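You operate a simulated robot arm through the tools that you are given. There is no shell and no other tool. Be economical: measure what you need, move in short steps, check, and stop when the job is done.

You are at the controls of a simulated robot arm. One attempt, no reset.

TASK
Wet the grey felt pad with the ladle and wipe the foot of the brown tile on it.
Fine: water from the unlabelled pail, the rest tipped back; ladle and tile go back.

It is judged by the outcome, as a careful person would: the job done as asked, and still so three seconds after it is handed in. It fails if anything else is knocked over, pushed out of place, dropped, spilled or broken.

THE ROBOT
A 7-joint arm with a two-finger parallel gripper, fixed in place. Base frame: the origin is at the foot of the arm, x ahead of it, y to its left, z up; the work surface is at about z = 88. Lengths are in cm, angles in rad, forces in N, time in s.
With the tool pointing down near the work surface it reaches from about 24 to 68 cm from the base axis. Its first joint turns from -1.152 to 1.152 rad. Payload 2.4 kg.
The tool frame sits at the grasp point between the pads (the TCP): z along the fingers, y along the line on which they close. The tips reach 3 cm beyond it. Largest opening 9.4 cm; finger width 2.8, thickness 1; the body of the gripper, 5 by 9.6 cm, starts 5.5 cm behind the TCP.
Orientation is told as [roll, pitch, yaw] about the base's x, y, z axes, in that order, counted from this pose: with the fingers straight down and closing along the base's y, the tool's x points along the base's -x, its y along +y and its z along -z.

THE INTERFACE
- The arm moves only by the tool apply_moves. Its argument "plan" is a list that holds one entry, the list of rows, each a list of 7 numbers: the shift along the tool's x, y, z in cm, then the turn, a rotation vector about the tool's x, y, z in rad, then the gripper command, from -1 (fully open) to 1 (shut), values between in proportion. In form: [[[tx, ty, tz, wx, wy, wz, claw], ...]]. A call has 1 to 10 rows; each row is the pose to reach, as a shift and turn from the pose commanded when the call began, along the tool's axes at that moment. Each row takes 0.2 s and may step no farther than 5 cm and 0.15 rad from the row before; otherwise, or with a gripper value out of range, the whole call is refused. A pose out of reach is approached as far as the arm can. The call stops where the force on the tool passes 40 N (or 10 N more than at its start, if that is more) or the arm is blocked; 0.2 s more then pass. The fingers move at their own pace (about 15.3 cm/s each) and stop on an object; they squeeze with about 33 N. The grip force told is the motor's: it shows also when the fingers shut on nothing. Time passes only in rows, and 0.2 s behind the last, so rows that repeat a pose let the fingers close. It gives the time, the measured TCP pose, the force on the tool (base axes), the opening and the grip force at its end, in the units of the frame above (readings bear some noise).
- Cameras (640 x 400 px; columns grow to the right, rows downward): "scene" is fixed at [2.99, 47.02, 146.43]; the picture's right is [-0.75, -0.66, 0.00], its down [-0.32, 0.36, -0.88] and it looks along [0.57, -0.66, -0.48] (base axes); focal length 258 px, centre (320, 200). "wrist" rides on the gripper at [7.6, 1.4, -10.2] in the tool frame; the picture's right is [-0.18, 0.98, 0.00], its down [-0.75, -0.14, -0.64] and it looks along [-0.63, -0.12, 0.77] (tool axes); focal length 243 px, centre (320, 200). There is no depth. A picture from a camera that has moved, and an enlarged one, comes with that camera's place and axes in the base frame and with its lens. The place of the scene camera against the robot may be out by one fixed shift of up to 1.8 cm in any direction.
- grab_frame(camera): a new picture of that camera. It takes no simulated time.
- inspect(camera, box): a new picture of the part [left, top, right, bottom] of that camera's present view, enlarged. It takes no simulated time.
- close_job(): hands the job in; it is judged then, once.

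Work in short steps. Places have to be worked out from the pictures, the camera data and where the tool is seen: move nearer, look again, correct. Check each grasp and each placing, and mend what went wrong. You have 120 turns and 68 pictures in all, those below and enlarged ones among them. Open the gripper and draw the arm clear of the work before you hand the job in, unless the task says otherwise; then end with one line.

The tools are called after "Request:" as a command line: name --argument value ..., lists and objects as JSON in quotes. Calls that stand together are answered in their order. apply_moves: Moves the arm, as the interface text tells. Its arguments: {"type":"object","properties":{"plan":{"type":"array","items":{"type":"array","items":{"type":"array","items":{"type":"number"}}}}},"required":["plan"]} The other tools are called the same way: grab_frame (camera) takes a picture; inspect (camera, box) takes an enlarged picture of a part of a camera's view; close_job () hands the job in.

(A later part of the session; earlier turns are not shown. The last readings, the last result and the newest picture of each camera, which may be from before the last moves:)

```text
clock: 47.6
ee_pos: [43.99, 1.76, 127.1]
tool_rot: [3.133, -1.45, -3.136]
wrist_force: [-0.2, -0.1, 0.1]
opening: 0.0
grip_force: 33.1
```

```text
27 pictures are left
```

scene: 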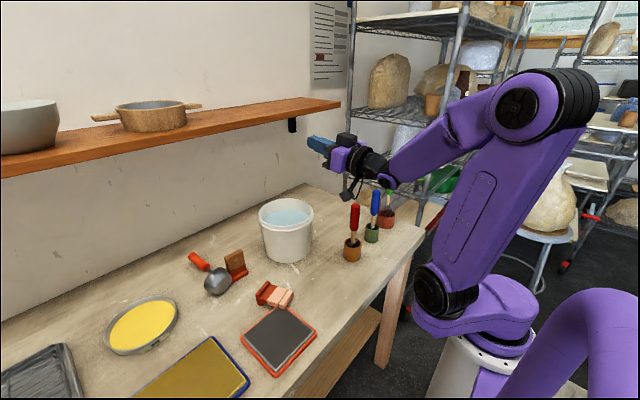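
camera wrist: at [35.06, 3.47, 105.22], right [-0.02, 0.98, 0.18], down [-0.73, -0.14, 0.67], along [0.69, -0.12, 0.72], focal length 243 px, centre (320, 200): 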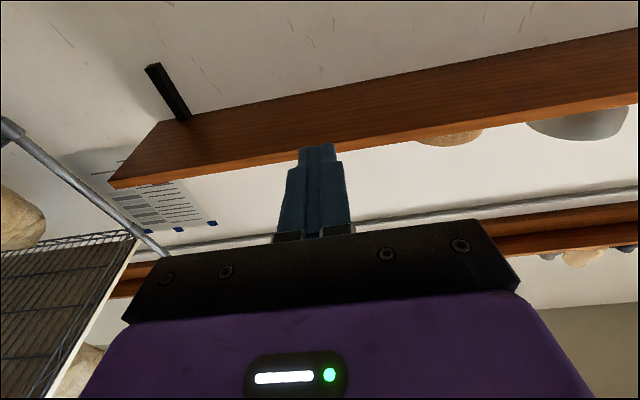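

The tool containers are intact. I turn the tool back to pointing down.

Request:
apply_moves --plan '[[[0, 0, 0, 0, 0.14, 0, 0], [0, 0, 0, 0, 0.28, 0, -1], [0, 0, 0, 0, 0.42, 0, -1], [0, 0, 0, 0, 0.56, 0, -1], [0, 0, 0, 0, 0.7, 0, -1], [0, 0, 0, 0, 0.84, 0, -1], [0, 0, 0, 0, 0.98, 0, -1], [0, 0, 0, 0, 1.12, 0, -1], [0, 0, 0, 0, 1.26, 0, -1], [0, 0, 0, 0, 1.4, 0, -1]]]'

```text
clock: 49.8
ee_pos: [41.54, -0.27, 125.2]
tool_rot: [0.125, -0.36, -0.005]
wrist_force: [0.0, -0.2, -0.1]
opening: 9.42
grip_force: 0.0
out of reach, approached as far as the arm can: row 8, 9, 10
```

It stopped a little askew (roll 0.125, pitch -0.36), near a limit. I correct the remainder and raise a little.

Request:
apply_moves --plan '[[[0, 0, 0, 0.04, 0.12, 0, -1], [0, 0, 0, 0.08, 0.24, 0, -1], [0, 0, 0, 0.12, 0.35, 0, -1], [0, 0, 0, 0.12, 0.36, 0, -1]]]'

Request:
grab_frame --camera "wrist"

```text
clock: 50.8
ee_pos: [41.1, -1.45, 125.76]
tool_rot: [0.23, -0.163, 0.002]
wrist_force: [-0.8, 1.0, 0.4]
opening: 9.37
grip_force: 0.0
out of reach, approached as far as the arm can: row 1, 2, 3, 4
```

```text
26 pictures are left
camera wrist: at [31.97, -2.32, 134.68], right [0.14, 0.96, 0.25], down [0.65, -0.28, 0.71], along [0.75, 0.06, -0.66], focal length 243 px, centre (320, 200)
```

wrist: 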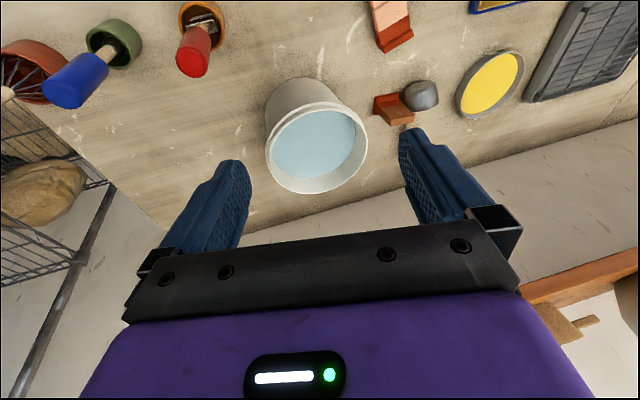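

The arm seems to be in a different elbow posture at a joint limit. I look at it from outside.

Request:
grab_frame --camera "scene"

```text
25 pictures are left
```

scene: 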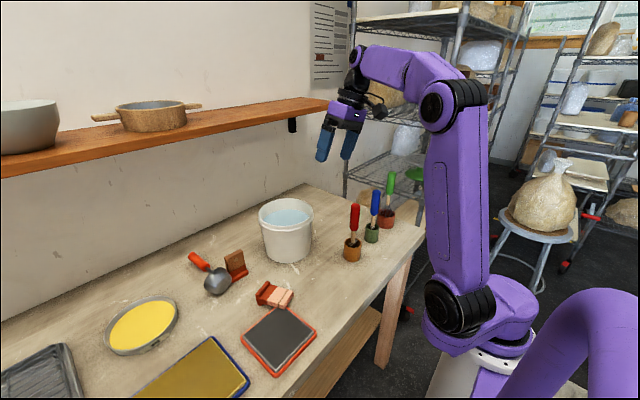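

I move toward +y while asking for the upright orientation, to let the arm find its way out of the limit.

Request:
apply_moves --plan '[[[0, 2, 0, 0.03, 0.02, 0, -1], [0, 4, 0, 0.07, 0.05, 0, -1], [0, 6, 0, 0.1, 0.08, 0, -1], [0, 8, 0, 0.14, 0.11, 0, -1], [0, 10, 0, 0.18, 0.14, 0, -1], [0, 12, 0, 0.23, 0.163, 0, -1]]]'

```text
clock: 52.2
ee_pos: [41.18, 6.77, 130.29]
tool_rot: [0.256, -0.092, 0.015]
wrist_force: [0.4, 0.6, -0.5]
opening: 9.39
grip_force: 0.0
out of reach, approached as far as the arm can: row 2, 3, 4, 5, 6
```

Roll is still stuck at 0.25. I probe whether turning in yaw frees the limit.

Request:
apply_moves --plan '[[[0, 0, 0, 0, 0, 0.1, -1], [0, 0, 0, 0, 0, 0.2, -1], [0, 0, 0, 0, 0, 0.3, -1], [0, 0, 0, 0, 0, 0.4, -1]]]'

Request:
apply_moves --plan '[[[0, 0, 0, 0.1, 0, 0, -1], [0, 0, 0, 0.2, 0, 0, -1], [0, 0, 0, 0.25, 0.05, 0, -1], [0, 0, 0, 0.25, 0.1, 0, -1]]]'

```text
clock: 53.2
ee_pos: [36.36, 3.79, 127.73]
tool_rot: [0.279, -0.015, -0.272]
wrist_force: [0.4, 0.3, 0.3]
opening: 9.43
grip_force: 0.0
out of reach, approached as far as the arm can: row 2, 3, 4
```

```text
clock: 54.2
ee_pos: [36.32, 3.72, 127.82]
tool_rot: [0.278, -0.016, -0.27]
wrist_force: [-0.1, 0.3, -0.5]
opening: 9.41
grip_force: 0.0
out of reach, approached as far as the arm can: row 1, 2, 3, 4
```

That way is limited too. I try the opposite yaw.

Request:
apply_moves --plan '[[[0, 0, 0, 0, 0, -0.12, -1], [0, 0, 0, 0, 0, -0.24, -1], [0, 0, 0, 0, 0, -0.36, -1], [0, 0, 0, 0, 0, -0.48, -1], [0, 0, 0, 0, 0, -0.6, -1], [0, 0, 0, 0, 0, -0.72, -1]]]'

Request:
apply_moves --plan '[[[0, 0, 0, 0.1, 0, 0, -1], [0, 0, 0, 0.2, 0, 0, -1], [0, 0, 0, 0.25, 0, 0, -1], [0, 0, 0, 0.25, 0, 0, -1]]]'

```text
clock: 55.6
ee_pos: [36.37, 3.87, 127.73]
tool_rot: [0.204, -0.196, 0.437]
wrist_force: [1.0, -0.4, 0.5]
opening: 9.38
grip_force: 0.1
```

```text
clock: 56.6
ee_pos: [36.05, 3.04, 127.95]
tool_rot: [0.126, -0.26, 0.424]
wrist_force: [0.4, 0.6, 0.2]
opening: 9.38
grip_force: 0.2
out of reach, approached as far as the arm can: row 1, 2, 3, 4
```

Positive yaw is free, but the tool stays tilted outward by about 0.29 rad, as if the wrist bend were at its limit. Extending outward and lower needs less wrist bend, so I try to straighten there (tips stay above the pail).

Request:
apply_moves --plan '[[[-1.6, -0.6, 1.7, 0, 0, 0, -1], [-3.2, -1.2, 3.4, 0, 0, 0, -1], [-4.8, -1.8, 5.2, 0, 0, 0, -1], [-6.4, -2.4, 7.0, 0.02, 0.06, 0, -1], [-8, -3, 8.7, 0.05, 0.12, 0, -1], [-9.7, -3.5, 10.5, 0.08, 0.18, 0, -1], [-9.7, -3.5, 10.5, 0.122, 0.257, 0, -1], [-9.7, -3.5, 10.5, 0.122, 0.257, 0, -1]]]'

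```text
clock: 58.4
ee_pos: [45.91, 5.52, 119.66]
tool_rot: [0.176, -0.222, 0.426]
wrist_force: [0.2, 0.6, -0.7]
opening: 9.42
grip_force: 0.1
out of reach, approached as far as the arm can: row 4, 5, 6, 7, 8
```

Still limited at this height: the wrist seems to have flipped, so the tool can only come vertical lower down where the forearm slopes. I go down to about z 108 over the empty ladle spot and straighten there.

Request:
apply_moves --plan '[[[1.5, 0.8, 1.8, 0, 0, 0, -1], [3, 1.6, 3.6, 0, 0, 0, -1], [4.5, 2.5, 5.5, 0, 0, 0, -1], [6, 3.4, 7.5, 0, 0, 0, -1], [7.3, 4.1, 9.3, 0, 0, 0, -1], [8.2, 4.65, 10.9, 0, 0, 0, -1], [8.2, 4.65, 10.9, 0.06, 0.075, 0, -1], [8.2, 4.65, 10.9, 0.12, 0.15, 0, -1], [8.2, 4.65, 10.9, 0.171, 0.22, 0, -1], [8.2, 4.65, 10.9, 0.171, 0.22, 0, -1]]]'

Request:
grab_frame --camera "scene"

```text
clock: 60.6
ee_pos: [37.76, 9.1, 108.29]
tool_rot: [0.147, -0.185, 0.435]
wrist_force: [0.2, -0.3, 1.1]
opening: 9.37
grip_force: 0.0
out of reach, approached as far as the arm can: row 8, 9, 10
```

```text
24 pictures are left
```

scene: 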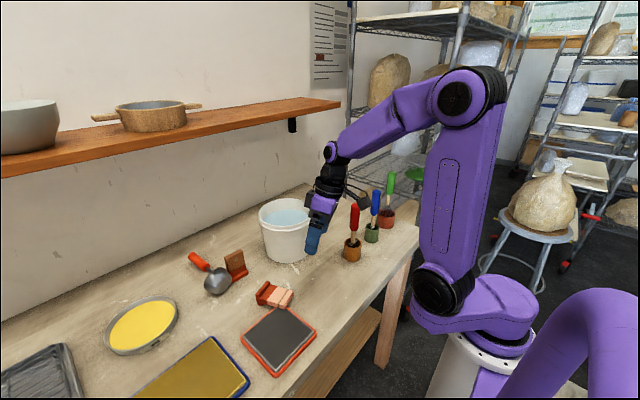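

The tilt barely decreased, which confirms a flipped wrist. I'll unflip it in free air: go up with the tool pitched forward, cross past the forearm line, swing sideways around it, and come back down. First up and pitched.

Request:
apply_moves --plan '[[[-0.4, -0.2, -2, 0, -0.04, 0, -1], [-0.8, -0.4, -4.5, 0.02, -0.08, 0.05, -1], [-1.2, -0.7, -7, 0.05, -0.14, 0.1, -1], [-1.6, -1, -9.5, 0.08, -0.2, 0.16, -1], [-2.1, -1.3, -12, 0.1, -0.26, 0.22, -1], [-2.6, -1.6, -14.5, 0.12, -0.32, 0.29, -1], [-3.4, -1.9, -17, 0.13, -0.38, 0.36, -1], [-3.4, -1.9, -18, 0.14, -0.42, 0.43, -1]]]'

```text
clock: 62.4
ee_pos: [39.73, 4.96, 126.22]
tool_rot: [0.194, -0.535, -0.095]
wrist_force: [0.4, -0.2, -0.2]
opening: 9.39
grip_force: 0.1
```

All rows were reachable this time. Now I remove the roll and pitch up to beyond horizontal.

Request:
apply_moves --plan '[[[0, 0, 0, 0.1, 0, 0, -1], [0, 0, 0, 0.19, 0, 0, -1]]]'

Request:
apply_moves --plan '[[[0, 0, 0, 0, -0.12, 0, -1], [0, 0, 0, 0, -0.24, 0, -1], [0, 0, 0, 0, -0.36, 0, -1], [0, 0, 0, 0, -0.48, 0, -1], [0, 0, 0, 0, -0.6, 0, -1], [0, 0, 0, 0, -0.72, 0, -1], [0, 0, 0, 0, -0.84, 0, -1], [0, 0, 0, 0, -0.96, 0, -1], [0, 0, 0, 0, -1.08, 0, -1]]]'

```text
clock: 63.0
ee_pos: [39.55, 4.63, 125.96]
tool_rot: [0.12, -0.538, -0.092]
wrist_force: [-0.4, -0.5, 0.0]
opening: 9.4
grip_force: 0.1
out of reach, approached as far as the arm can: row 1, 2
```

```text
clock: 65.0
ee_pos: [40.43, 4.3, 126.65]
tool_rot: [2.031, -1.455, -2.064]
wrist_force: [-0.1, -0.7, 0.6]
opening: 9.41
grip_force: 0.0
out of reach, approached as far as the arm can: row 9
```

The tool is now near horizontal (pointing along +x, slightly up). I swing it sideways to +y by 0.6 rad.

Request:
apply_moves --plan '[[[0, 0, 0, -0.12, 0, 0, -1], [0, 0, 0, -0.24, 0, 0, -1], [0, 0, 0, -0.36, 0, 0, -1], [0, 0, 0, -0.48, 0, 0, -1], [0, 0, 0, -0.6, 0, 0, -1], [0, 0, 0, -0.7, 0, 0, -1]]]'

Request:
grab_frame --camera "scene"

```text
clock: 66.4
ee_pos: [40.51, 4.3, 126.58]
tool_rot: [2.714, -1.455, -2.045]
wrist_force: [-0.1, -0.8, 0.0]
opening: 9.42
grip_force: 0.1
```

```text
23 pictures are left
```

scene: 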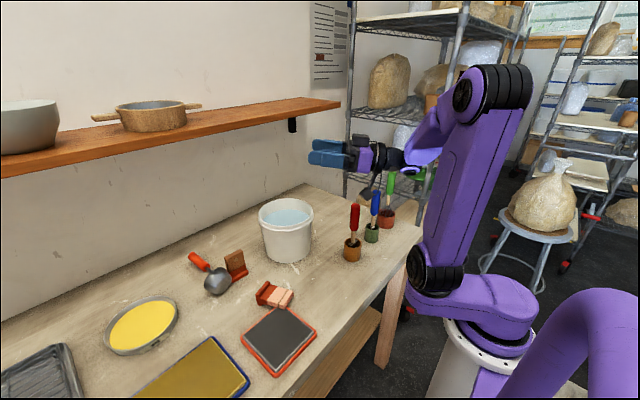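

The forearm slopes steeply down while the tool sticks out sideways. I now pitch the tool down on this side of the forearm line.

Request:
apply_moves --plan '[[[0, 0, 0, -0.1, 0.1, 0, -1], [0, 0, 0, -0.15, 0.22, 0, -1], [0, 0, 0, -0.15, 0.36, 0, -1], [0, 0, 0, -0.15, 0.5, 0, -1], [0, 0, 0, -0.15, 0.64, 0, -1], [0, 0, 0, -0.15, 0.78, 0, -1], [0, 0, 0, -0.15, 0.92, 0, -1], [0, 0, 0, -0.15, 1.06, 0, -1], [0, 0, 0, -0.15, 1.2, 0, -1], [0, 0, 0, -0.15, 1.34, 0, -1]]]'

```text
clock: 68.6
ee_pos: [40.34, 4.38, 126.77]
tool_rot: [0.128, -0.338, 0.743]
wrist_force: [-0.3, 0.5, -0.8]
opening: 9.41
grip_force: 0.0
```

No limit hit this time. I finish straightening.

Request:
apply_moves --plan '[[[0, 0, 0, 0.04, 0.11, 0, -1], [0, 0, 0, 0.08, 0.22, 0, -1], [0, 0, 0, 0.128, 0.338, 0, -1], [0, 0, 0, 0.128, 0.338, 0, -1]]]'

Request:
apply_moves --plan '[[[0, 0, 0, 0, 0, 0.12, -1], [0, 0, 0, 0, 0, 0.24, -1], [0, 0, 0, 0, 0, 0.36, -1], [0, 0, 0, 0, 0, 0.48, -1], [0, 0, 0, 0, 0, 0.6, -1], [0, 0, 0, 0, 0, 0.74, -1]]]'

```text
clock: 69.6
ee_pos: [40.32, 4.22, 126.71]
tool_rot: [0.106, -0.287, 0.75]
wrist_force: [0.0, -0.8, 0.5]
opening: 9.4
grip_force: 0.1
out of reach, approached as far as the arm can: row 1, 2, 3, 4
```

```text
clock: 71.0
ee_pos: [40.33, 4.24, 126.76]
tool_rot: [0.269, -0.141, 0.004]
wrist_force: [-0.4, 0.9, 1.3]
opening: 9.4
grip_force: 0.0
```

The tool still keeps a 0.3 rad tilt toward +y with yaw free: that looks like a forearm-roll limit in the flipped posture. I retrace: swing around the +y side back up to horizontal, then I'll go through the forearm line straight, farther out.

Request:
apply_moves --plan '[[[0, 0, 0, 0, 0, -0.12, -1], [0, 0, 0, 0, 0, -0.24, -1], [0, 0, 0, 0, 0, -0.36, -1], [0, 0, 0, 0, 0, -0.48, -1], [0, 0, 0, 0, 0, -0.62, -1], [0, 0, 0, 0, 0, -0.74, -1]]]'

Request:
apply_moves --plan '[[[0, 0, 0, 0, -0.14, 0, -1], [0, 0, 0, 0, -0.28, 0, -1], [0, 0, 0, 0, -0.42, 0, -1], [0, 0, 0, 0, -0.56, 0, -1], [0, 0, 0, 0, -0.7, 0, -1], [0, 0, 0, 0, -0.84, 0, -1], [0, 0, 0, 0, -0.98, 0, -1], [0, 0, 0, 0, -1.12, 0, -1], [0, 0, 0, 0, -1.25, 0, -1]]]'

```text
clock: 72.4
ee_pos: [40.42, 4.39, 126.75]
tool_rot: [0.106, -0.285, 0.752]
wrist_force: [0.1, 0.4, 0.5]
opening: 9.41
grip_force: 0.1
```

```text
clock: 74.4
ee_pos: [40.27, 4.3, 126.71]
tool_rot: [1.27, -1.466, -0.487]
wrist_force: [0.3, -0.5, 0.0]
opening: 9.41
grip_force: 0.1
```

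The tool now points 45° to the left, horizontal. I swing it to straight ahead while extending to x≈58, y=0.

Request:
apply_moves --plan '[[[-0.35, -1.7, 1.05, 0.087, 0, 0, -1], [-0.7, -3.4, 2.1, 0.174, 0, 0, -1], [-1.05, -5.1, 3.15, 0.26, 0, 0, -1], [-1.4, -6.8, 4.2, 0.35, 0, 0, -1], [-1.75, -8.5, 5.26, 0.436, 0, 0, -1], [-2.1, -10.2, 6.3, 0.523, 0, 0, -1], [-2.45, -11.9, 7.36, 0.61, 0, 0, -1], [-2.8, -13.6, 8.4, 0.7, 0, 0, -1], [-3.15, -15.3, 9.47, 0.785, 0, 0, -1]]]'

Request:
grab_frame --camera "scene"

```text
clock: 76.4
ee_pos: [58.16, 0.02, 127.95]
tool_rot: [0.458, -1.462, -0.465]
wrist_force: [0.3, -0.8, -0.1]
opening: 9.39
grip_force: 0.1
```

```text
22 pictures are left
```

scene: 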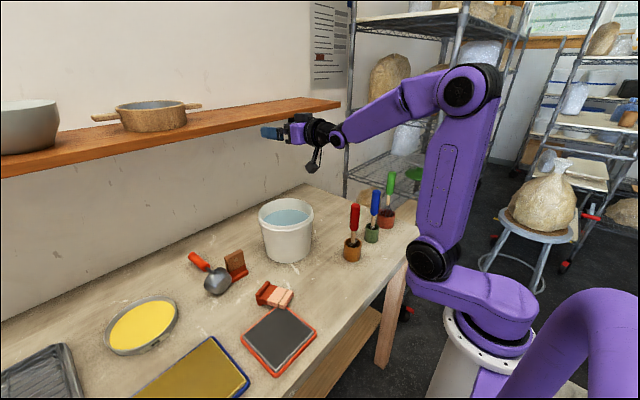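

The arm is extended and the tool points straight ahead, slightly above the forearm line. I now sweep straight down through that line, pivoting about the wrist.

Request:
apply_moves --plan '[[[4.0, 0, -0.3, 0, 0.148, -0.02, -1], [7.95, 0, -1.23, 0, 0.296, -0.048, -1], [11.7, 0, -2.7, 0, 0.444, -0.048, -1], [15.2, 0, -4.7, 0, 0.592, -0.048, -1], [17.4, 0, -6.4, 0, 0.7, -0.048, -1]]]'

```text
clock: 77.6
ee_pos: [50.01, 0.92, 111.13]
tool_rot: [0.006, -0.773, 0.012]
wrist_force: [0.6, 0.0, 0.5]
opening: 9.38
grip_force: 0.0
```

It passed cleanly with no roll error. Now I raise and pitch to vertical as a test.

Request:
apply_moves --plan '[[[-0.8, 0.3, -2, 0, 0.1, 0, -1], [-1.6, 0.6, -4, 0, 0.22, 0, -1], [-2.4, 0.9, -6, 0, 0.34, 0, -1], [-3.2, 1.2, -8, 0, 0.46, 0, -1], [-4, 1.5, -10, 0, 0.58, 0, -1], [-5, 2, -11.5, 0, 0.69, 0, -1], [-5.5, 2, -12.8, 0, 0.773, 0, -1], [-5.5, 2, -12.8, 0, 0.773, 0, -1]]]'

```text
clock: 79.4
ee_pos: [44.88, 2.78, 124.33]
tool_rot: [0.005, -0.002, 0.015]
wrist_force: [-0.6, 0.3, 0.2]
opening: 9.41
grip_force: 0.0
```

The wrist is unflipped and upright again. I move to about (44, 21, 117) to look at the tiles and the ladle up close.

Request:
apply_moves --plan '[[[0.5, 2, 0, 0, 0, 0, -1], [1, 5, 1, 0, 0, 0, -1], [1, 8.5, 2.5, 0, 0, 0, -1], [1, 12, 4, 0, 0, 0, -1], [1, 15.5, 5.5, 0, 0, 0, -1], [1, 18, 6.5, 0, 0, 0, -1], [1, 18.5, 7, 0, 0, 0, -1]]]'

Request:
grab_frame --camera "wrist"

Request:
inspect --camera "scene" --box '[170, 230, 330, 330]'

```text
clock: 81.0
ee_pos: [43.72, 21.28, 117.25]
tool_rot: [0.003, -0.003, 0.018]
wrist_force: [0.1, -0.4, -0.9]
opening: 9.4
grip_force: 0.0
```

```text
21 pictures are left
camera wrist: at [36.11, 22.69, 127.56], right [0.17, 0.99, 0.01], down [0.75, -0.13, 0.64], along [0.63, -0.1, -0.77], focal length 243 px, centre (320, 200)
```

wrist: 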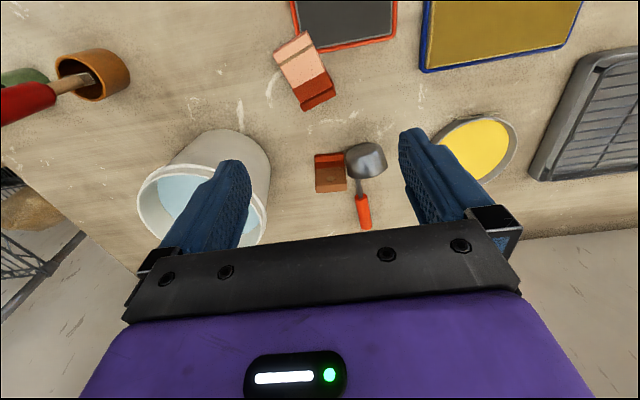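

```text
4.00 times, centred on (250, 280) of scene
camera zoom: at [2.99, 47.02, 146.43], right [-0.75, -0.66, 0.0], down [-0.32, 0.36, -0.88], along [0.57, -0.66, -0.48], focal length 1031 px, centre (600, -120)
```

zoom: 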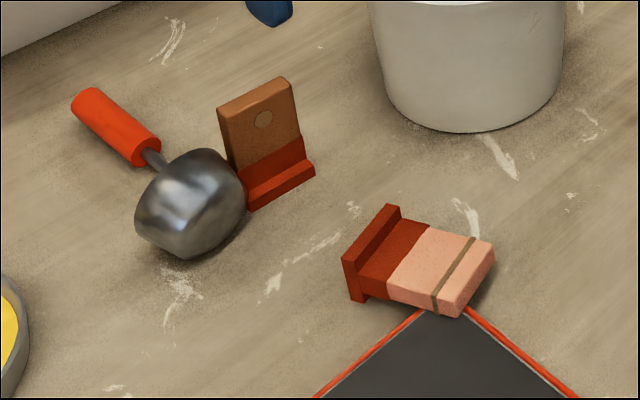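

From this view: the brown tile still stands at its place (about (58.5, 21)), the pink tile lies with its foot at about (47.4, 20.9) and its tip on the tray corner, and the ladle lies along x (bowl about (58.6, 27), handle x 66–77, y≈26). I'll recover the ladle first; moving above it for a closer look.

Request:
apply_moves --plan '[[[-2, 0.8, 0.5, 0, 0, 0, -1], [-5, 1.8, 1, 0, 0, 0, -1], [-8, 3, 2, 0, 0, 0, -1], [-11, 4, 3, 0, 0, 0, -1], [-13.5, 4.7, 4.5, 0, 0, 0, -1], [-14.3, 4.7, 6, 0, 0, 0, -1]]]'

Request:
grab_frame --camera "wrist"

```text
clock: 82.4
ee_pos: [58.05, 26.34, 111.36]
tool_rot: [0.005, -0.004, 0.015]
wrist_force: [0.0, 0.4, -0.8]
opening: 9.41
grip_force: 0.0
```

```text
19 pictures are left
camera wrist: at [50.44, 27.66, 121.59], right [0.17, 0.99, 0.01], down [0.75, -0.13, 0.64], along [0.63, -0.1, -0.77], focal length 243 px, centre (320, 200)
```

wrist: 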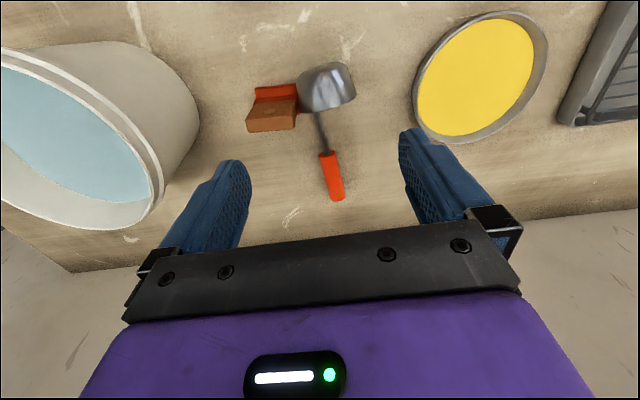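

Closer: the handle runs from (68.2, 25.3) to (76.9, 26.0) on the table, yaw about 0.05. I approach with the tool pitched 0.3 outward to reach it while keeping the wrist camera clear of the bowl.

Request:
apply_moves --plan '[[[-2, -0.2, 2, 0, -0.08, -0.01, -1], [-4, -0.4, 4.5, 0, -0.16, -0.02, -1], [-6, -0.6, 7, 0, -0.24, -0.035, -1], [-8, -0.7, 9.5, 0, -0.3, -0.035, -1], [-10, -0.7, 12, 0, -0.3, -0.035, -1], [-12.2, -0.7, 14.5, 0, -0.3, -0.035, -1]]]'

Request:
grab_frame --camera "wrist"

```text
clock: 83.8
ee_pos: [70.15, 25.78, 96.92]
tool_rot: [0.0, -0.302, 0.05]
wrist_force: [-0.6, -0.1, 0.1]
opening: 9.42
grip_force: 0.0
```

```text
18 pictures are left
camera wrist: at [59.86, 26.75, 104.42], right [0.13, 0.99, 0.06], down [0.53, -0.12, 0.84], along [0.84, -0.08, -0.54], focal length 243 px, centre (320, 200)
```

wrist: 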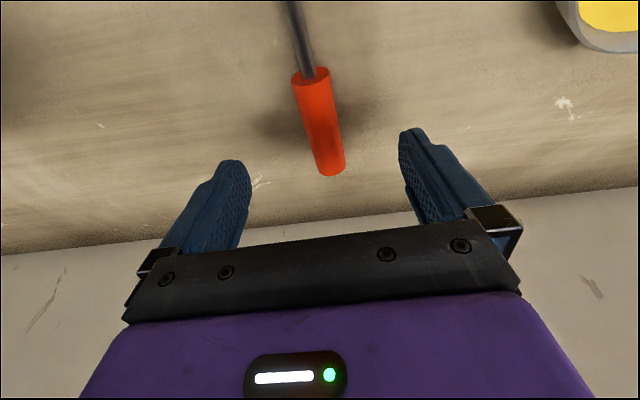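

The handle seems raised slightly (z≈91) at y≈26.2. I lower to z≈92.3, shift +0.5 in y, and close.

Request:
apply_moves --plan '[[[0.35, 0.3, 1.5, 0, 0, 0, -1], [0.7, 0.5, 3, 0, 0, 0, -1], [1.07, 0.5, 4.48, 0, 0, 0, -1], [1.07, 0.5, 4.48, 0, 0, 0, -0.2], [1.07, 0.5, 4.48, 0, 0, 0, 0.2], [1.07, 0.5, 4.48, 0, 0, 0, 0.4], [1.07, 0.5, 4.48, 0, 0, 0, 1], [1.07, 0.5, 4.48, 0, 0, 0, 1]]]'

Request:
grab_frame --camera "wrist"

```text
clock: 85.6
ee_pos: [70.52, 26.19, 92.43]
tool_rot: [-0.001, -0.304, 0.049]
wrist_force: [0.4, -0.3, -0.8]
opening: 2.52
grip_force: 33.0
```

```text
17 pictures are left
camera wrist: at [60.21, 27.26, 99.91], right [0.13, 0.99, 0.06], down [0.53, -0.12, 0.84], along [0.84, -0.08, -0.54], focal length 243 px, centre (320, 200)
```

wrist: 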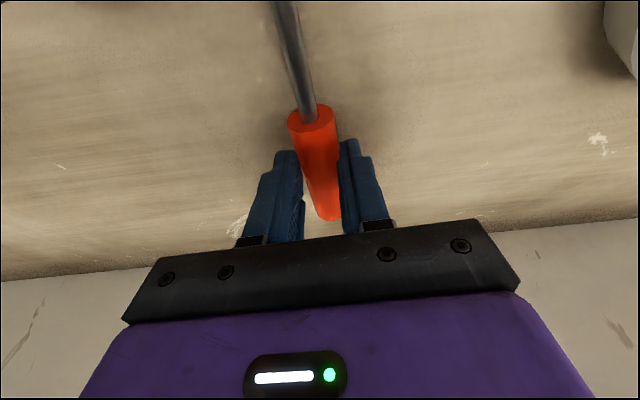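

The handle is gripped (2.52 cm, 33 N). I lift it, easing away from the brown tile and back toward the base.

Request:
apply_moves --plan '[[[-0.3, 0, -0.95, 0, 0, 0, 1], [-0.75, 0.3, -2.4, 0, 0, 0, 1], [-1.2, 0.8, -3.8, 0, 0, 0, 1], [-1.1, 1.2, -6, 0, 0, 0, 1], [-0.2, 1.2, -8.7, 0, 0, 0, 1], [1.2, 1.2, -11.5, 0, 0, 0, 1], [3.5, 1.2, -14, 0, 0, 0, 1], [6, 1.2, -16, 0, 0, 0, 1], [8.5, 1.2, -17, 0, 0, 0, 1]]]'

Request:
inspect --camera "scene" --box '[140, 140, 380, 290]'

```text
clock: 87.6
ee_pos: [57.24, 26.88, 106.06]
tool_rot: [0.001, -0.301, 0.049]
wrist_force: [-0.9, 0.5, -2.8]
opening: 2.54
grip_force: 33.0
out of reach, approached as far as the arm can: row 3
```

```text
2.67 times, centred on (260, 215) of scene
camera zoom: at [2.99, 47.02, 146.43], right [-0.75, -0.66, 0.0], down [-0.32, 0.36, -0.88], along [0.57, -0.66, -0.48], focal length 687 px, centre (480, 160)
```

zoom: 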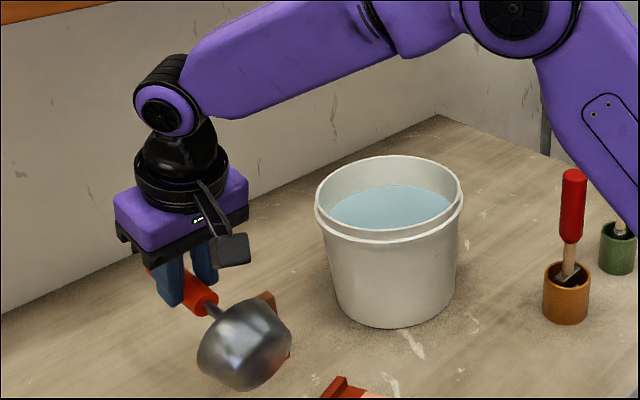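

The ladle is held as it lay (bowl toward the base). To stand it up I need to regrip, so I'll lay it down in the free area with its bowl toward -y: I carry it to about (34, 12.5) while turning +90° in yaw.

Request:
apply_moves --plan '[[[2.2, -1.3, -1.3, -0.0415, 0, -0.134, 1], [4.4, -2.6, -2.2, -0.083, 0, -0.267, 1], [6.7, -4, -3.1, -0.124, 0, -0.401, 1], [8.9, -5.3, -3.9, -0.165, 0, -0.535, 1], [11.1, -6.6, -4.7, -0.207, 0, -0.669, 1], [13.3, -7.9, -5.6, -0.248, 0, -0.802, 1], [15.5, -9.2, -6.4, -0.29, 0, -0.936, 1], [17.8, -10.6, -7.3, -0.331, 0, -1.07, 1], [20, -11.9, -8.2, -0.372, 0, -1.203, 1], [22.2, -13.2, -9, -0.414, 0, -1.337, 1]]]'

Request:
grab_frame --camera "scene"

```text
clock: 89.8
ee_pos: [34.04, 12.36, 108.0]
tool_rot: [-0.001, -0.302, 1.452]
wrist_force: [0.9, 0.2, -1.7]
opening: 2.51
grip_force: 33.2
```

```text
15 pictures are left
```

scene: 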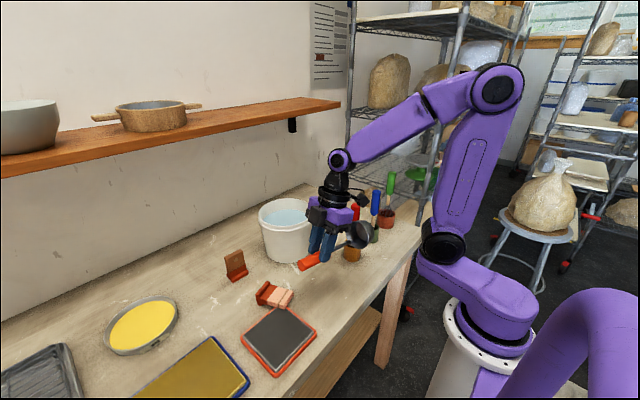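

The brown tile and everything else are still in place. I lower the ladle onto the free spot slowly.

Request:
apply_moves --plan '[[[0.75, 0, 2.4, 0, 0, 0, 1], [1.5, 0, 4.8, 0, 0, 0, 1], [2.2, 0, 7.2, 0, 0, 0, 1], [2.95, 0, 9.6, 0, 0, 0, 1], [3.7, 0, 12, 0, 0, 0, 1], [4.2, 0, 13.6, 0, 0, 0, 1], [4.4, 0, 14.2, 0, 0, 0, 1], [4.5, 0, 14.5, 0, 0, 0, 1], [4.58, 0, 14.75, 0, 0, 0, 1]]]'

Request:
inspect --camera "scene" --box '[260, 190, 400, 310]'

```text
clock: 91.8
ee_pos: [34.1, 12.65, 92.7]
tool_rot: [-0.004, -0.302, 1.452]
wrist_force: [-3.2, -5.6, 10.8]
opening: 2.53
grip_force: 33.1
```

```text
3.33 times, centred on (330, 250) of scene
camera zoom: at [2.97, 47.0, 146.44], right [-0.75, -0.66, 0.0], down [-0.32, 0.37, -0.88], along [0.57, -0.66, -0.48], focal length 859 px, centre (287, 33)
```

zoom: 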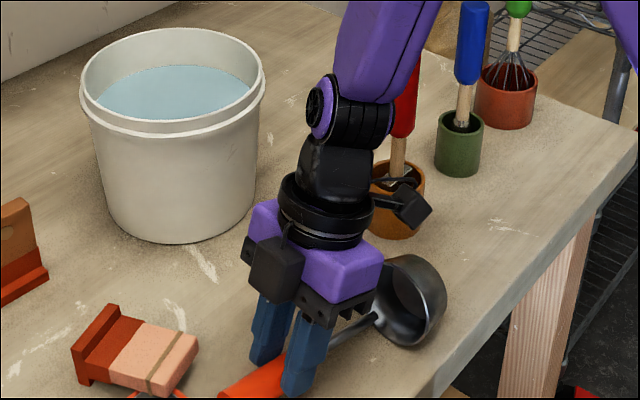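

It rests on the table (about 11 N contact). I release and back off up along the tool axis.

Request:
apply_moves --plan '[[[0, 0, 0, 0, 0, 0, 0.3], [0, 0, 0, 0, 0, 0, 0], [0, 0, 0, 0, 0, 0, -0.6], [0, 0, -1, 0, 0, 0, -1], [0, 0, -3.5, 0, 0, 0, -1], [0, 0, -6, 0, 0, 0, -1]]]'

Request:
grab_frame --camera "wrist"

```text
clock: 93.2
ee_pos: [33.87, 10.64, 98.33]
tool_rot: [-0.001, -0.301, 1.448]
wrist_force: [-0.5, -0.2, -0.5]
opening: 9.4
grip_force: 0.0
```

```text
13 pictures are left
camera wrist: at [31.35, 0.78, 105.82], right [-0.95, 0.29, 0.05], down [0.2, 0.51, 0.84], along [0.22, 0.81, -0.55], focal length 243 px, centre (320, 200)
```

wrist: 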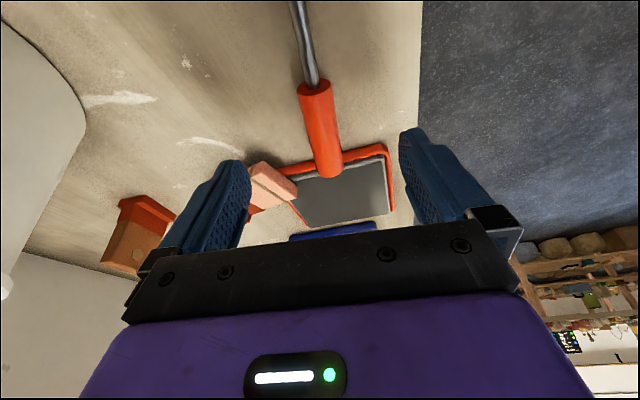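

The ladle lies steadily; handle from (33.7, 9.8) to (34.9, 17.3). I raise and tilt the tool the other way (pointing toward the bowl by about 0.85 rad) to regrip.

Request:
apply_moves --plan '[[[-1.3, 0, -1.4, 0, 0, 0, -1], [-2.6, 0, -2.8, 0, 0.13, 0, -1], [-3.9, 0, -4.2, 0, 0.26, 0, -1], [-5.3, 0, -5.7, 0, 0.39, 0, -1], [-5.3, 0, -5.7, 0, 0.52, 0, -1], [-5.3, 0, -5.7, 0, 0.65, 0, -1], [-5.3, 0, -5.7, 0, 0.78, 0, -1], [-5.3, 0, -5.7, 0, 0.91, 0, -1], [-5.3, 0, -5.7, 0, 1.04, 0, -1], [-5.3, 0, -5.7, 0, 1.15, 0, -1]]]'

```text
clock: 95.4
ee_pos: [34.33, 14.01, 105.4]
tool_rot: [-0.004, 0.852, 1.448]
wrist_force: [0.6, 0.6, 0.9]
opening: 9.41
grip_force: 0.0
```

Reached cleanly. I descend onto the handle with this tilt and close.

Request:
apply_moves --plan '[[[-2, 0, 2, 0, 0, 0, -1], [-4, 0, 4, 0, 0, 0, -1], [-6, 0, 6, 0, 0, 0, -1], [-8, 0, 8, 0, 0, 0, -1], [-9.5, 0, 9.4, 0, 0, 0, -1], [-9.5, 0, 9.4, 0, 0, 0, -0.2], [-9.5, 0, 9.4, 0, 0, 0, 0.3], [-9.5, 0, 9.4, 0, 0, 0, 1], [-9.5, 0, 9.4, 0, 0, 0, 1]]]'

Request:
inspect --camera "scene" --box '[240, 190, 400, 330]'

```text
clock: 97.4
ee_pos: [34.17, 13.45, 91.87]
tool_rot: [-0.004, 0.848, 1.449]
wrist_force: [1.2, 0.4, -0.5]
opening: 2.53
grip_force: 33.0
```

```text
2.86 times, centred on (320, 260) of scene
camera zoom: at [2.99, 47.02, 146.43], right [-0.75, -0.66, 0.0], down [-0.32, 0.36, -0.88], along [0.57, -0.66, -0.48], focal length 736 px, centre (320, 29)
```

zoom: 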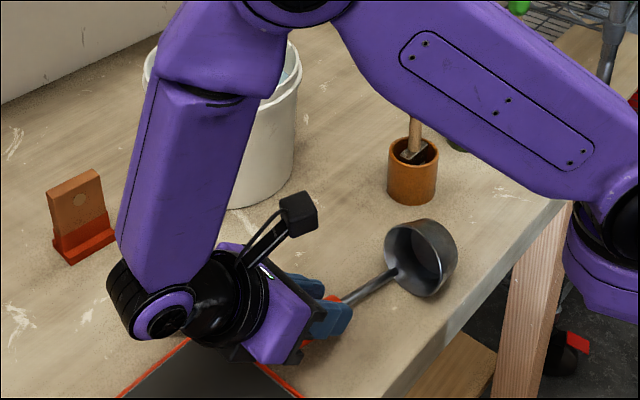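

Gripped (2.53). I lift 21 cm with this tilt.

Request:
apply_moves --plan '[[[0.8, 0, -0.7, 0, 0, 0, 1], [2.3, 0, -2, 0, 0, 0, 1], [4.5, 0, -4, 0, 0, 0, 1], [6.8, 0, -6, 0, 0, 0, 1], [9, 0, -8, 0, 0, 0, 1], [11.3, 0, -10, 0, 0, 0, 1], [13.6, 0, -12, 0, 0, 0, 1], [15.8, 0, -13.8, 0, 0, 0, 1]]]'

Request:
apply_moves --plan '[[[0, 0, 0, 0, -0.12, 0, 1], [0, 0, 0, 0, -0.24, 0, 1], [0, 0, 0, 0, -0.36, 0, 1], [0, 0, 0, 0, -0.48, 0, 1], [0, 0, 0, 0, -0.6, 0, 1], [0, 0, 0, 0, -0.72, 0, 1], [0, 0, 0, 0, -0.84, 0, 1]]]'

```text
clock: 99.2
ee_pos: [34.07, 13.13, 112.99]
tool_rot: [-0.003, 0.849, 1.446]
wrist_force: [0.0, -0.3, -1.9]
opening: 2.52
grip_force: 33.1
```

```text
clock: 100.8
ee_pos: [34.15, 13.12, 112.91]
tool_rot: [-0.004, 0.007, 1.449]
wrist_force: [0.5, -0.4, -0.9]
opening: 2.5
grip_force: 33.3
```

Halfway, all within reach. I rotate the remaining 0.72 rad and check how upright the ladle is.

Request:
apply_moves --plan '[[[0, 0, 0, 0, -0.12, 0, 1], [0, 0, 0, 0, -0.24, 0, 1], [0, 0, 0, 0, -0.36, 0, 1], [0, 0, 0, 0, -0.48, 0, 1], [0, 0, 0, 0, -0.6, 0, 1], [0, 0, 0, 0, -0.72, 0, 1], [0, 0, 0, 0, -0.72, 0, 1]]]'

Request:
inspect --camera "scene" --box '[240, 150, 400, 310]'

```text
clock: 102.4
ee_pos: [34.13, 13.21, 113.06]
tool_rot: [-0.004, -0.712, 1.45]
wrist_force: [-0.2, -0.1, -1.6]
opening: 2.53
grip_force: 33.0
```

```text
2.50 times, centred on (320, 230) of scene
camera zoom: at [2.99, 47.02, 146.43], right [-0.75, -0.66, 0.0], down [-0.32, 0.36, -0.88], along [0.57, -0.66, -0.48], focal length 644 px, centre (320, 125)
```

zoom: 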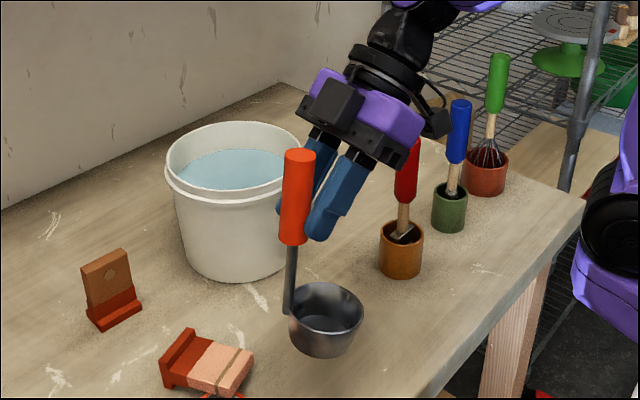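

The ladle is nearly upright; by the picture it is over-rotated by about 0.13 rad. I correct that and lower it toward the table.

Request:
apply_moves --plan '[[[0, 0, 0, 0, 0.07, 0, 1], [0.65, 0, 0.76, 0, 0.13, 0, 1], [1.96, 0, 2.27, 0, 0.13, 0, 1], [3.27, 0, 3.8, 0, 0.13, 0, 1], [3.9, 0, 4.54, 0, 0.13, 0, 1], [3.9, 0, 4.54, 0, 0.13, 0, 1]]]'

Request:
inspect --camera "scene" --box '[240, 170, 380, 310]'

```text
clock: 103.8
ee_pos: [34.27, 13.16, 106.89]
tool_rot: [-0.004, -0.582, 1.451]
wrist_force: [-0.2, 0.4, -2.0]
opening: 2.51
grip_force: 33.0
```

```text
2.86 times, centred on (310, 240) of scene
camera zoom: at [2.99, 47.02, 146.43], right [-0.75, -0.66, 0.0], down [-0.32, 0.36, -0.88], along [0.57, -0.66, -0.48], focal length 736 px, centre (349, 86)
```

zoom: 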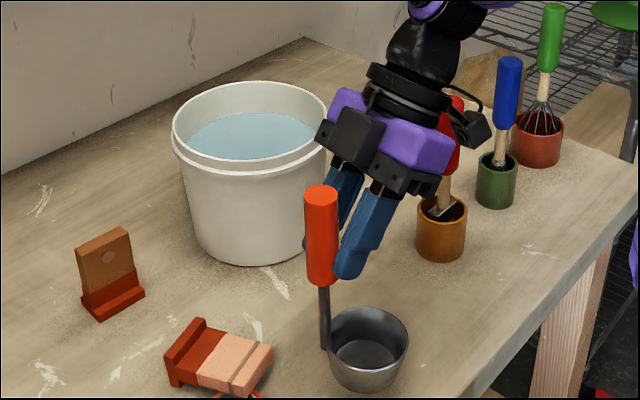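

Now it looks upright like at the start. I lower in small steps until the force shows contact.

Request:
apply_moves --plan '[[[0.22, 0, 0.33, 0, 0, 0, 1], [0.44, 0, 0.67, 0, 0, 0, 1], [0.55, 0, 0.835, 0, 0, 0, 1], [0.66, 0, 1.0, 0, 0, 0, 1]]]'

```text
clock: 104.8
ee_pos: [34.17, 13.18, 105.86]
tool_rot: [-0.001, -0.581, 1.45]
wrist_force: [0.1, 0.6, -2.1]
opening: 2.51
grip_force: 33.1
```

Request:
apply_moves --plan '[[[0.11, 0, 0.17, 0, 0, 0, 1], [0.22, 0, 0.33, 0, 0, 0, 1], [0.33, 0, 0.5, 0, 0, 0, 1], [0.44, 0, 0.67, 0, 0, 0, 1]]]'

```text
clock: 105.8
ee_pos: [34.21, 13.14, 104.96]
tool_rot: [-0.004, -0.583, 1.452]
wrist_force: [0.2, -0.5, -2.8]
opening: 2.5
grip_force: 32.8
```

No contact yet; I continue in fine steps.

Request:
apply_moves --plan '[[[0.11, 0, 0.17, 0, 0, 0, 1], [0.22, 0, 0.33, 0, 0, 0, 1], [0.33, 0, 0.5, 0, 0, 0, 1], [0.44, 0, 0.67, 0, 0, 0, 1]]]'

Request:
inspect --camera "scene" --box '[270, 200, 370, 310]'

```text
clock: 106.8
ee_pos: [34.22, 13.18, 104.19]
tool_rot: [-0.003, -0.581, 1.451]
wrist_force: [-0.6, 0.7, -1.7]
opening: 2.51
grip_force: 33.6
```

```text
3.64 times, centred on (320, 255) of scene
camera zoom: at [2.99, 47.02, 146.43], right [-0.75, -0.66, 0.0], down [-0.32, 0.36, -0.88], along [0.57, -0.66, -0.48], focal length 937 px, centre (320, 0)
```

zoom: 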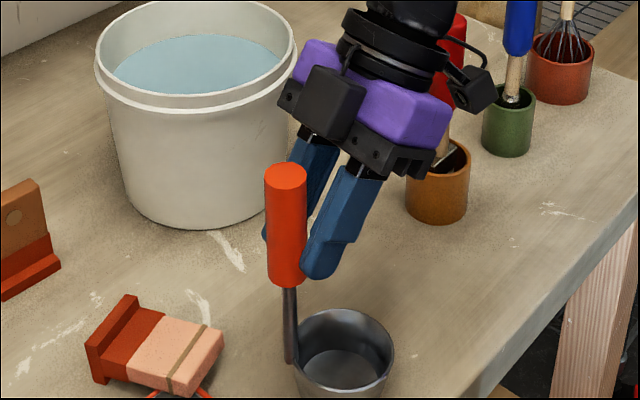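

Still hovering slightly. I keep lowering, relying on the force reading.

Request:
apply_moves --plan '[[[0.11, 0, 0.17, 0, 0, 0, 1], [0.22, 0, 0.33, 0, 0, 0, 1], [0.33, 0, 0.5, 0, 0, 0, 1], [0.44, 0, 0.67, 0, 0, 0, 1], [0.55, 0, 0.84, 0, 0, 0, 1]]]'

```text
clock: 108.0
ee_pos: [34.16, 13.14, 103.2]
tool_rot: [-0.003, -0.582, 1.45]
wrist_force: [-0.1, 0.8, -2.7]
opening: 2.51
grip_force: 32.5
```

Request:
apply_moves --plan '[[[0.11, 0, 0.17, 0, 0, 0, 1], [0.22, 0, 0.33, 0, 0, 0, 1], [0.33, 0, 0.5, 0, 0, 0, 1]]]'

```text
clock: 108.8
ee_pos: [34.32, 13.34, 102.69]
tool_rot: [-0.008, -0.587, 1.451]
wrist_force: [7.0, 8.2, 26.7]
opening: 2.52
grip_force: 32.7
```

Contact (27 N) at z≈102.7. I relieve it by about 1 mm, release, and withdraw along the tool axis.

Request:
apply_moves --plan '[[[-0.06, 0, -0.09, 0, 0, 0, 1], [-0.06, 0, -0.09, 0, 0, 0, 0.5], [-0.06, 0, -0.09, 0, 0, 0, 0.2], [-0.06, 0, -0.09, 0, 0, 0, -0.4], [-0.06, 0, -0.09, 0, 0, 0, -1], [-0.06, 0, -2, 0, 0, 0, -1], [-0.06, 0, -5, 0, 0, 0, -1], [-0.06, 0, -8, 0, 0, 0, -1], [-0.06, 0, -11, 0, 0, 0, -1]]]'

Request:
grab_frame --camera "wrist"

```text
clock: 110.8
ee_pos: [33.37, 7.4, 111.85]
tool_rot: [-0.003, -0.581, 1.449]
wrist_force: [0.4, 0.0, -0.8]
opening: 9.39
grip_force: 0.0
```

```text
8 pictures are left
camera wrist: at [30.58, -4.33, 116.18], right [-0.96, 0.27, 0.1], down [0.17, 0.26, 0.95], along [0.23, 0.93, -0.29], focal length 243 px, centre (320, 200)
```

wrist: 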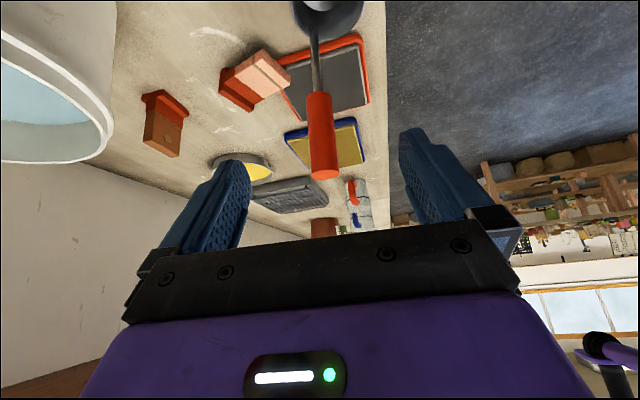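

The ladle stands upright by itself, at about (34.4, 14), with its bowl pointing diagonally. I bring the tool vertical above it to regrip from the top and take it home.

Request:
apply_moves --plan '[[[-1, 0, -1.5, 0, 0, 0, -1], [-2.2, 0, -3.3, 0, 0.1, 0, -1], [-3.3, 0, -5, 0, 0.22, 0, -1], [-3.3, 0, -5, 0, 0.34, 0, -1], [-3.3, 0, -5, 0, 0.46, 0, -1], [-3.3, 0, -5, 0, 0.58, 0, -1]]]'

Request:
apply_moves --plan '[[[0, 0, 0, 0, 0, 0.12, -1], [0, 0, 0, 0, 0, 0.24, -1], [0, 0, 0, 0, 0, 0.36, -1], [0, 0, 0, 0, 0, 0.5, -1]]]'

Request:
grab_frame --camera "wrist"

```text
clock: 112.2
ee_pos: [33.42, 7.15, 117.83]
tool_rot: [-0.005, 0.001, 1.449]
wrist_force: [0.5, -0.2, 0.7]
opening: 9.39
grip_force: 0.1
```

```text
clock: 113.2
ee_pos: [33.43, 7.22, 117.89]
tool_rot: [-0.002, 0.0, 0.946]
wrist_force: [0.6, -1.3, -0.1]
opening: 9.39
grip_force: 0.0
```

```text
7 pictures are left
camera wrist: at [27.88, 2.06, 128.02], right [-0.69, 0.72, 0.0], down [0.55, 0.53, 0.64], along [0.47, 0.44, -0.77], focal length 243 px, centre (320, 200)
```

wrist: 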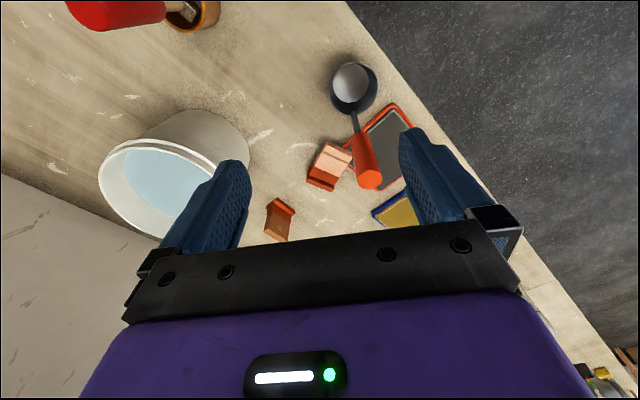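

Measured: handle at about (34.5, 15.0), bowl offset rotated 0.78 rad from home. I move above it, descend to z≈105.4 and grip.

Request:
apply_moves --plan '[[[-2.3, 1.2, 0, 0, 0, 0, -1], [-4.6, 2.4, 0, 0, 0, 0, -1], [-6.94, 3.68, 0, 0, 0, 0, -1], [-6.94, 3.68, 3, 0, 0, 0, -1], [-6.94, 3.68, 6, 0, 0, 0, -1], [-6.94, 3.68, 9, 0, 0, 0, -1], [-6.94, 3.68, 12.4, 0, 0, 0, -1], [-6.94, 3.68, 12.4, 0, 0, 0, 0.2], [-6.94, 3.68, 12.4, 0, 0, 0, 1], [-6.94, 3.68, 12.4, 0, 0, 0, 1]]]'

Request:
grab_frame --camera "wrist"

```text
clock: 115.4
ee_pos: [34.42, 15.07, 105.49]
tool_rot: [-0.001, -0.002, 0.948]
wrist_force: [0.8, 0.0, -0.7]
opening: 2.8
grip_force: 32.6
```

```text
6 pictures are left
camera wrist: at [28.98, 9.84, 115.68], right [-0.69, 0.72, 0.0], down [0.55, 0.53, 0.64], along [0.47, 0.44, -0.77], focal length 243 px, centre (320, 200)
```

wrist: 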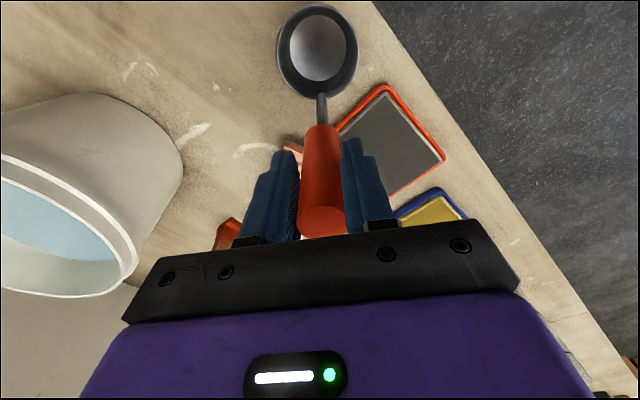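

The grip matches the initial one (bowl in nearly the same place in view). I lift 4 cm, turn it back in yaw, and carry it home to (41.0, 6.65).

Request:
apply_moves --plan '[[[0, 0, -1.5, 0, 0, 0, 1], [0, 0, -4, 0, 0, 0, 1], [0.4, -1.4, -4, 0, 0, 0.1, 1], [0.9, -3.1, -4, 0, 0, 0.23, 1], [1.4, -4.9, -4, 0, 0, 0.36, 1], [1.9, -6.6, -4, 0, 0, 0.49, 1], [2.4, -8.4, -4, 0, 0, 0.62, 1], [2.98, -10.24, -4, 0, 0, 0.75, 1], [2.98, -10.24, -4, 0, 0, 0.75, 1]]]'

Request:
apply_moves --plan '[[[0, 0, 1, 0, 0, 0, 1], [0, 0, 2, 0, 0, 0, 1], [0, 0, 3, 0, 0, 0, 1], [0, 0, 3.5, 0, 0, 0, 1], [0, 0, 3.8, 0, 0, 0, 1]]]'

```text
clock: 117.4
ee_pos: [41.14, 6.52, 109.43]
tool_rot: [-0.001, -0.002, 0.196]
wrist_force: [-0.6, 0.0, -2.0]
opening: 2.81
grip_force: 33.3
```

```text
clock: 118.6
ee_pos: [41.04, 6.58, 105.63]
tool_rot: [0.0, -0.001, 0.198]
wrist_force: [0.0, 0.4, -2.3]
opening: 2.79
grip_force: 33.3
```

Almost down (2 mm above the height it stood at). I lower the last bit, checking the force.

Request:
apply_moves --plan '[[[0, 0, 0.1, 0, 0, 0, 1], [0, 0, 0.2, 0, 0, 0, 1], [0, 0, 0.2, 0, 0, 0, 1]]]'

```text
clock: 119.4
ee_pos: [40.98, 6.74, 105.48]
tool_rot: [0.0, -0.005, 0.199]
wrist_force: [-0.2, 0.6, 7.1]
opening: 2.81
grip_force: 32.9
```

Contact at 7 N, so the ladle is seated at home. I release and rise straight up.

Request:
apply_moves --plan '[[[0, 0, 0, 0, 0, 0, 0.4], [0, 0, 0, 0, 0, 0, 0], [0, 0, 0, 0, 0, 0, -1], [0, 0, 0, 0, 0, 0, -1], [0, 0, -3, 0, 0, 0, -1], [0, 0, -7, 0, 0, 0, -1], [0, 0, -11, 0, 0, 0, -1]]]'

Request:
inspect --camera "scene" --box '[200, 180, 400, 380]'

```text
clock: 121.0
ee_pos: [40.95, 6.64, 116.47]
tool_rot: [0.0, -0.001, 0.199]
wrist_force: [0.8, 0.4, -0.4]
opening: 9.41
grip_force: 0.1
```

```text
2.00 times, centred on (300, 280) of scene
camera zoom: at [2.99, 47.02, 146.43], right [-0.75, -0.66, 0.0], down [-0.32, 0.36, -0.88], along [0.57, -0.66, -0.48], focal length 515 px, centre (360, 40)
```

zoom: 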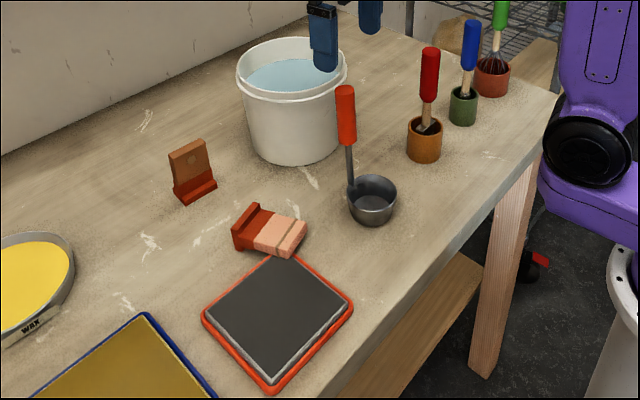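

The ladle is back upright at its spot. Next the pink tile: I'll pick it up by its side edges, beyond the tray corner, and stand it up. I move over it for one close look.

Request:
apply_moves --plan '[[[-1, 3, 0, 0, 0, 0, -1], [-2, 6, 0, 0, 0, 0, -1], [-3, 9, 0, 0, 0, 0, -1], [-4.3, 12.2, 0, 0, -0.05, 0, -1], [-4.3, 12.2, 3, 0, -0.1, -0.05, -1], [-4.3, 12.2, 6, 0, -0.2, -0.08, -1], [-4.3, 12.2, 9, 0, -0.3, -0.1, -1], [-4.3, 12.2, 12, 0, -0.3, -0.1, -0.45], [-4.3, 12.2, 15, 0, -0.3, -0.1, -0.45]]]'

Request:
grab_frame --camera "wrist"

```text
clock: 123.0
ee_pos: [42.83, 19.42, 101.31]
tool_rot: [-0.016, -0.304, 0.303]
wrist_force: [-0.1, -0.1, 0.3]
opening: 6.82
grip_force: 0.1
```

```text
4 pictures are left
camera wrist: at [32.56, 18.06, 108.89], right [-0.12, 0.99, 0.04], down [0.54, 0.03, 0.84], along [0.83, 0.12, -0.54], focal length 243 px, centre (320, 200)
```

wrist: 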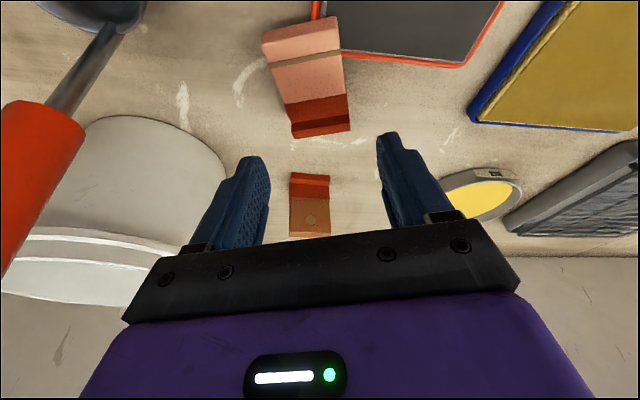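

Refined: tile axis runs from the foot (47.6, 20.9) to the tip (39.9, 18.3), width ≈5 cm, yaw ≈0.31. I lower so the pads take the side edges near the foot, then close.

Request:
apply_moves --plan '[[[0.4, -0.05, 3, 0, 0, 0, -0.45], [0.8, -0.09, 6, 0, 0, 0, -0.45], [1.2, -0.09, 8.3, 0, 0, 0, -0.45], [1.4, -0.09, 9.5, 0, 0, 0, -0.45], [1.4, -0.09, 9.5, 0, 0, 0, -0.2], [1.4, -0.09, 9.5, 0, 0, 0, 0.1], [1.4, -0.09, 9.5, 0, 0, 0, 1], [1.4, -0.09, 9.5, 0, 0, 0, 1]]]'

```text
clock: 124.8
ee_pos: [44.55, 19.6, 92.16]
tool_rot: [-0.016, -0.304, 0.301]
wrist_force: [-0.3, -2.5, 11.6]
opening: 5.18
grip_force: 32.6
```

Gripped across 5.18 cm. I lift straight up 10 cm.

Request:
apply_moves --plan '[[[-0.3, 0, -0.95, 0, 0, 0, 1], [-0.75, 0, -2.4, 0, 0, 0, 1], [-1.5, 0, -4.8, 0, 0, 0, 1], [-2.2, 0, -7.2, 0, 0, 0, 1], [-2.95, 0, -9.55, 0, 0, 0, 1]]]'

```text
clock: 126.0
ee_pos: [44.37, 19.8, 101.91]
tool_rot: [-0.015, -0.301, 0.302]
wrist_force: [-0.6, 0.5, -0.3]
opening: 5.11
grip_force: 33.2
```

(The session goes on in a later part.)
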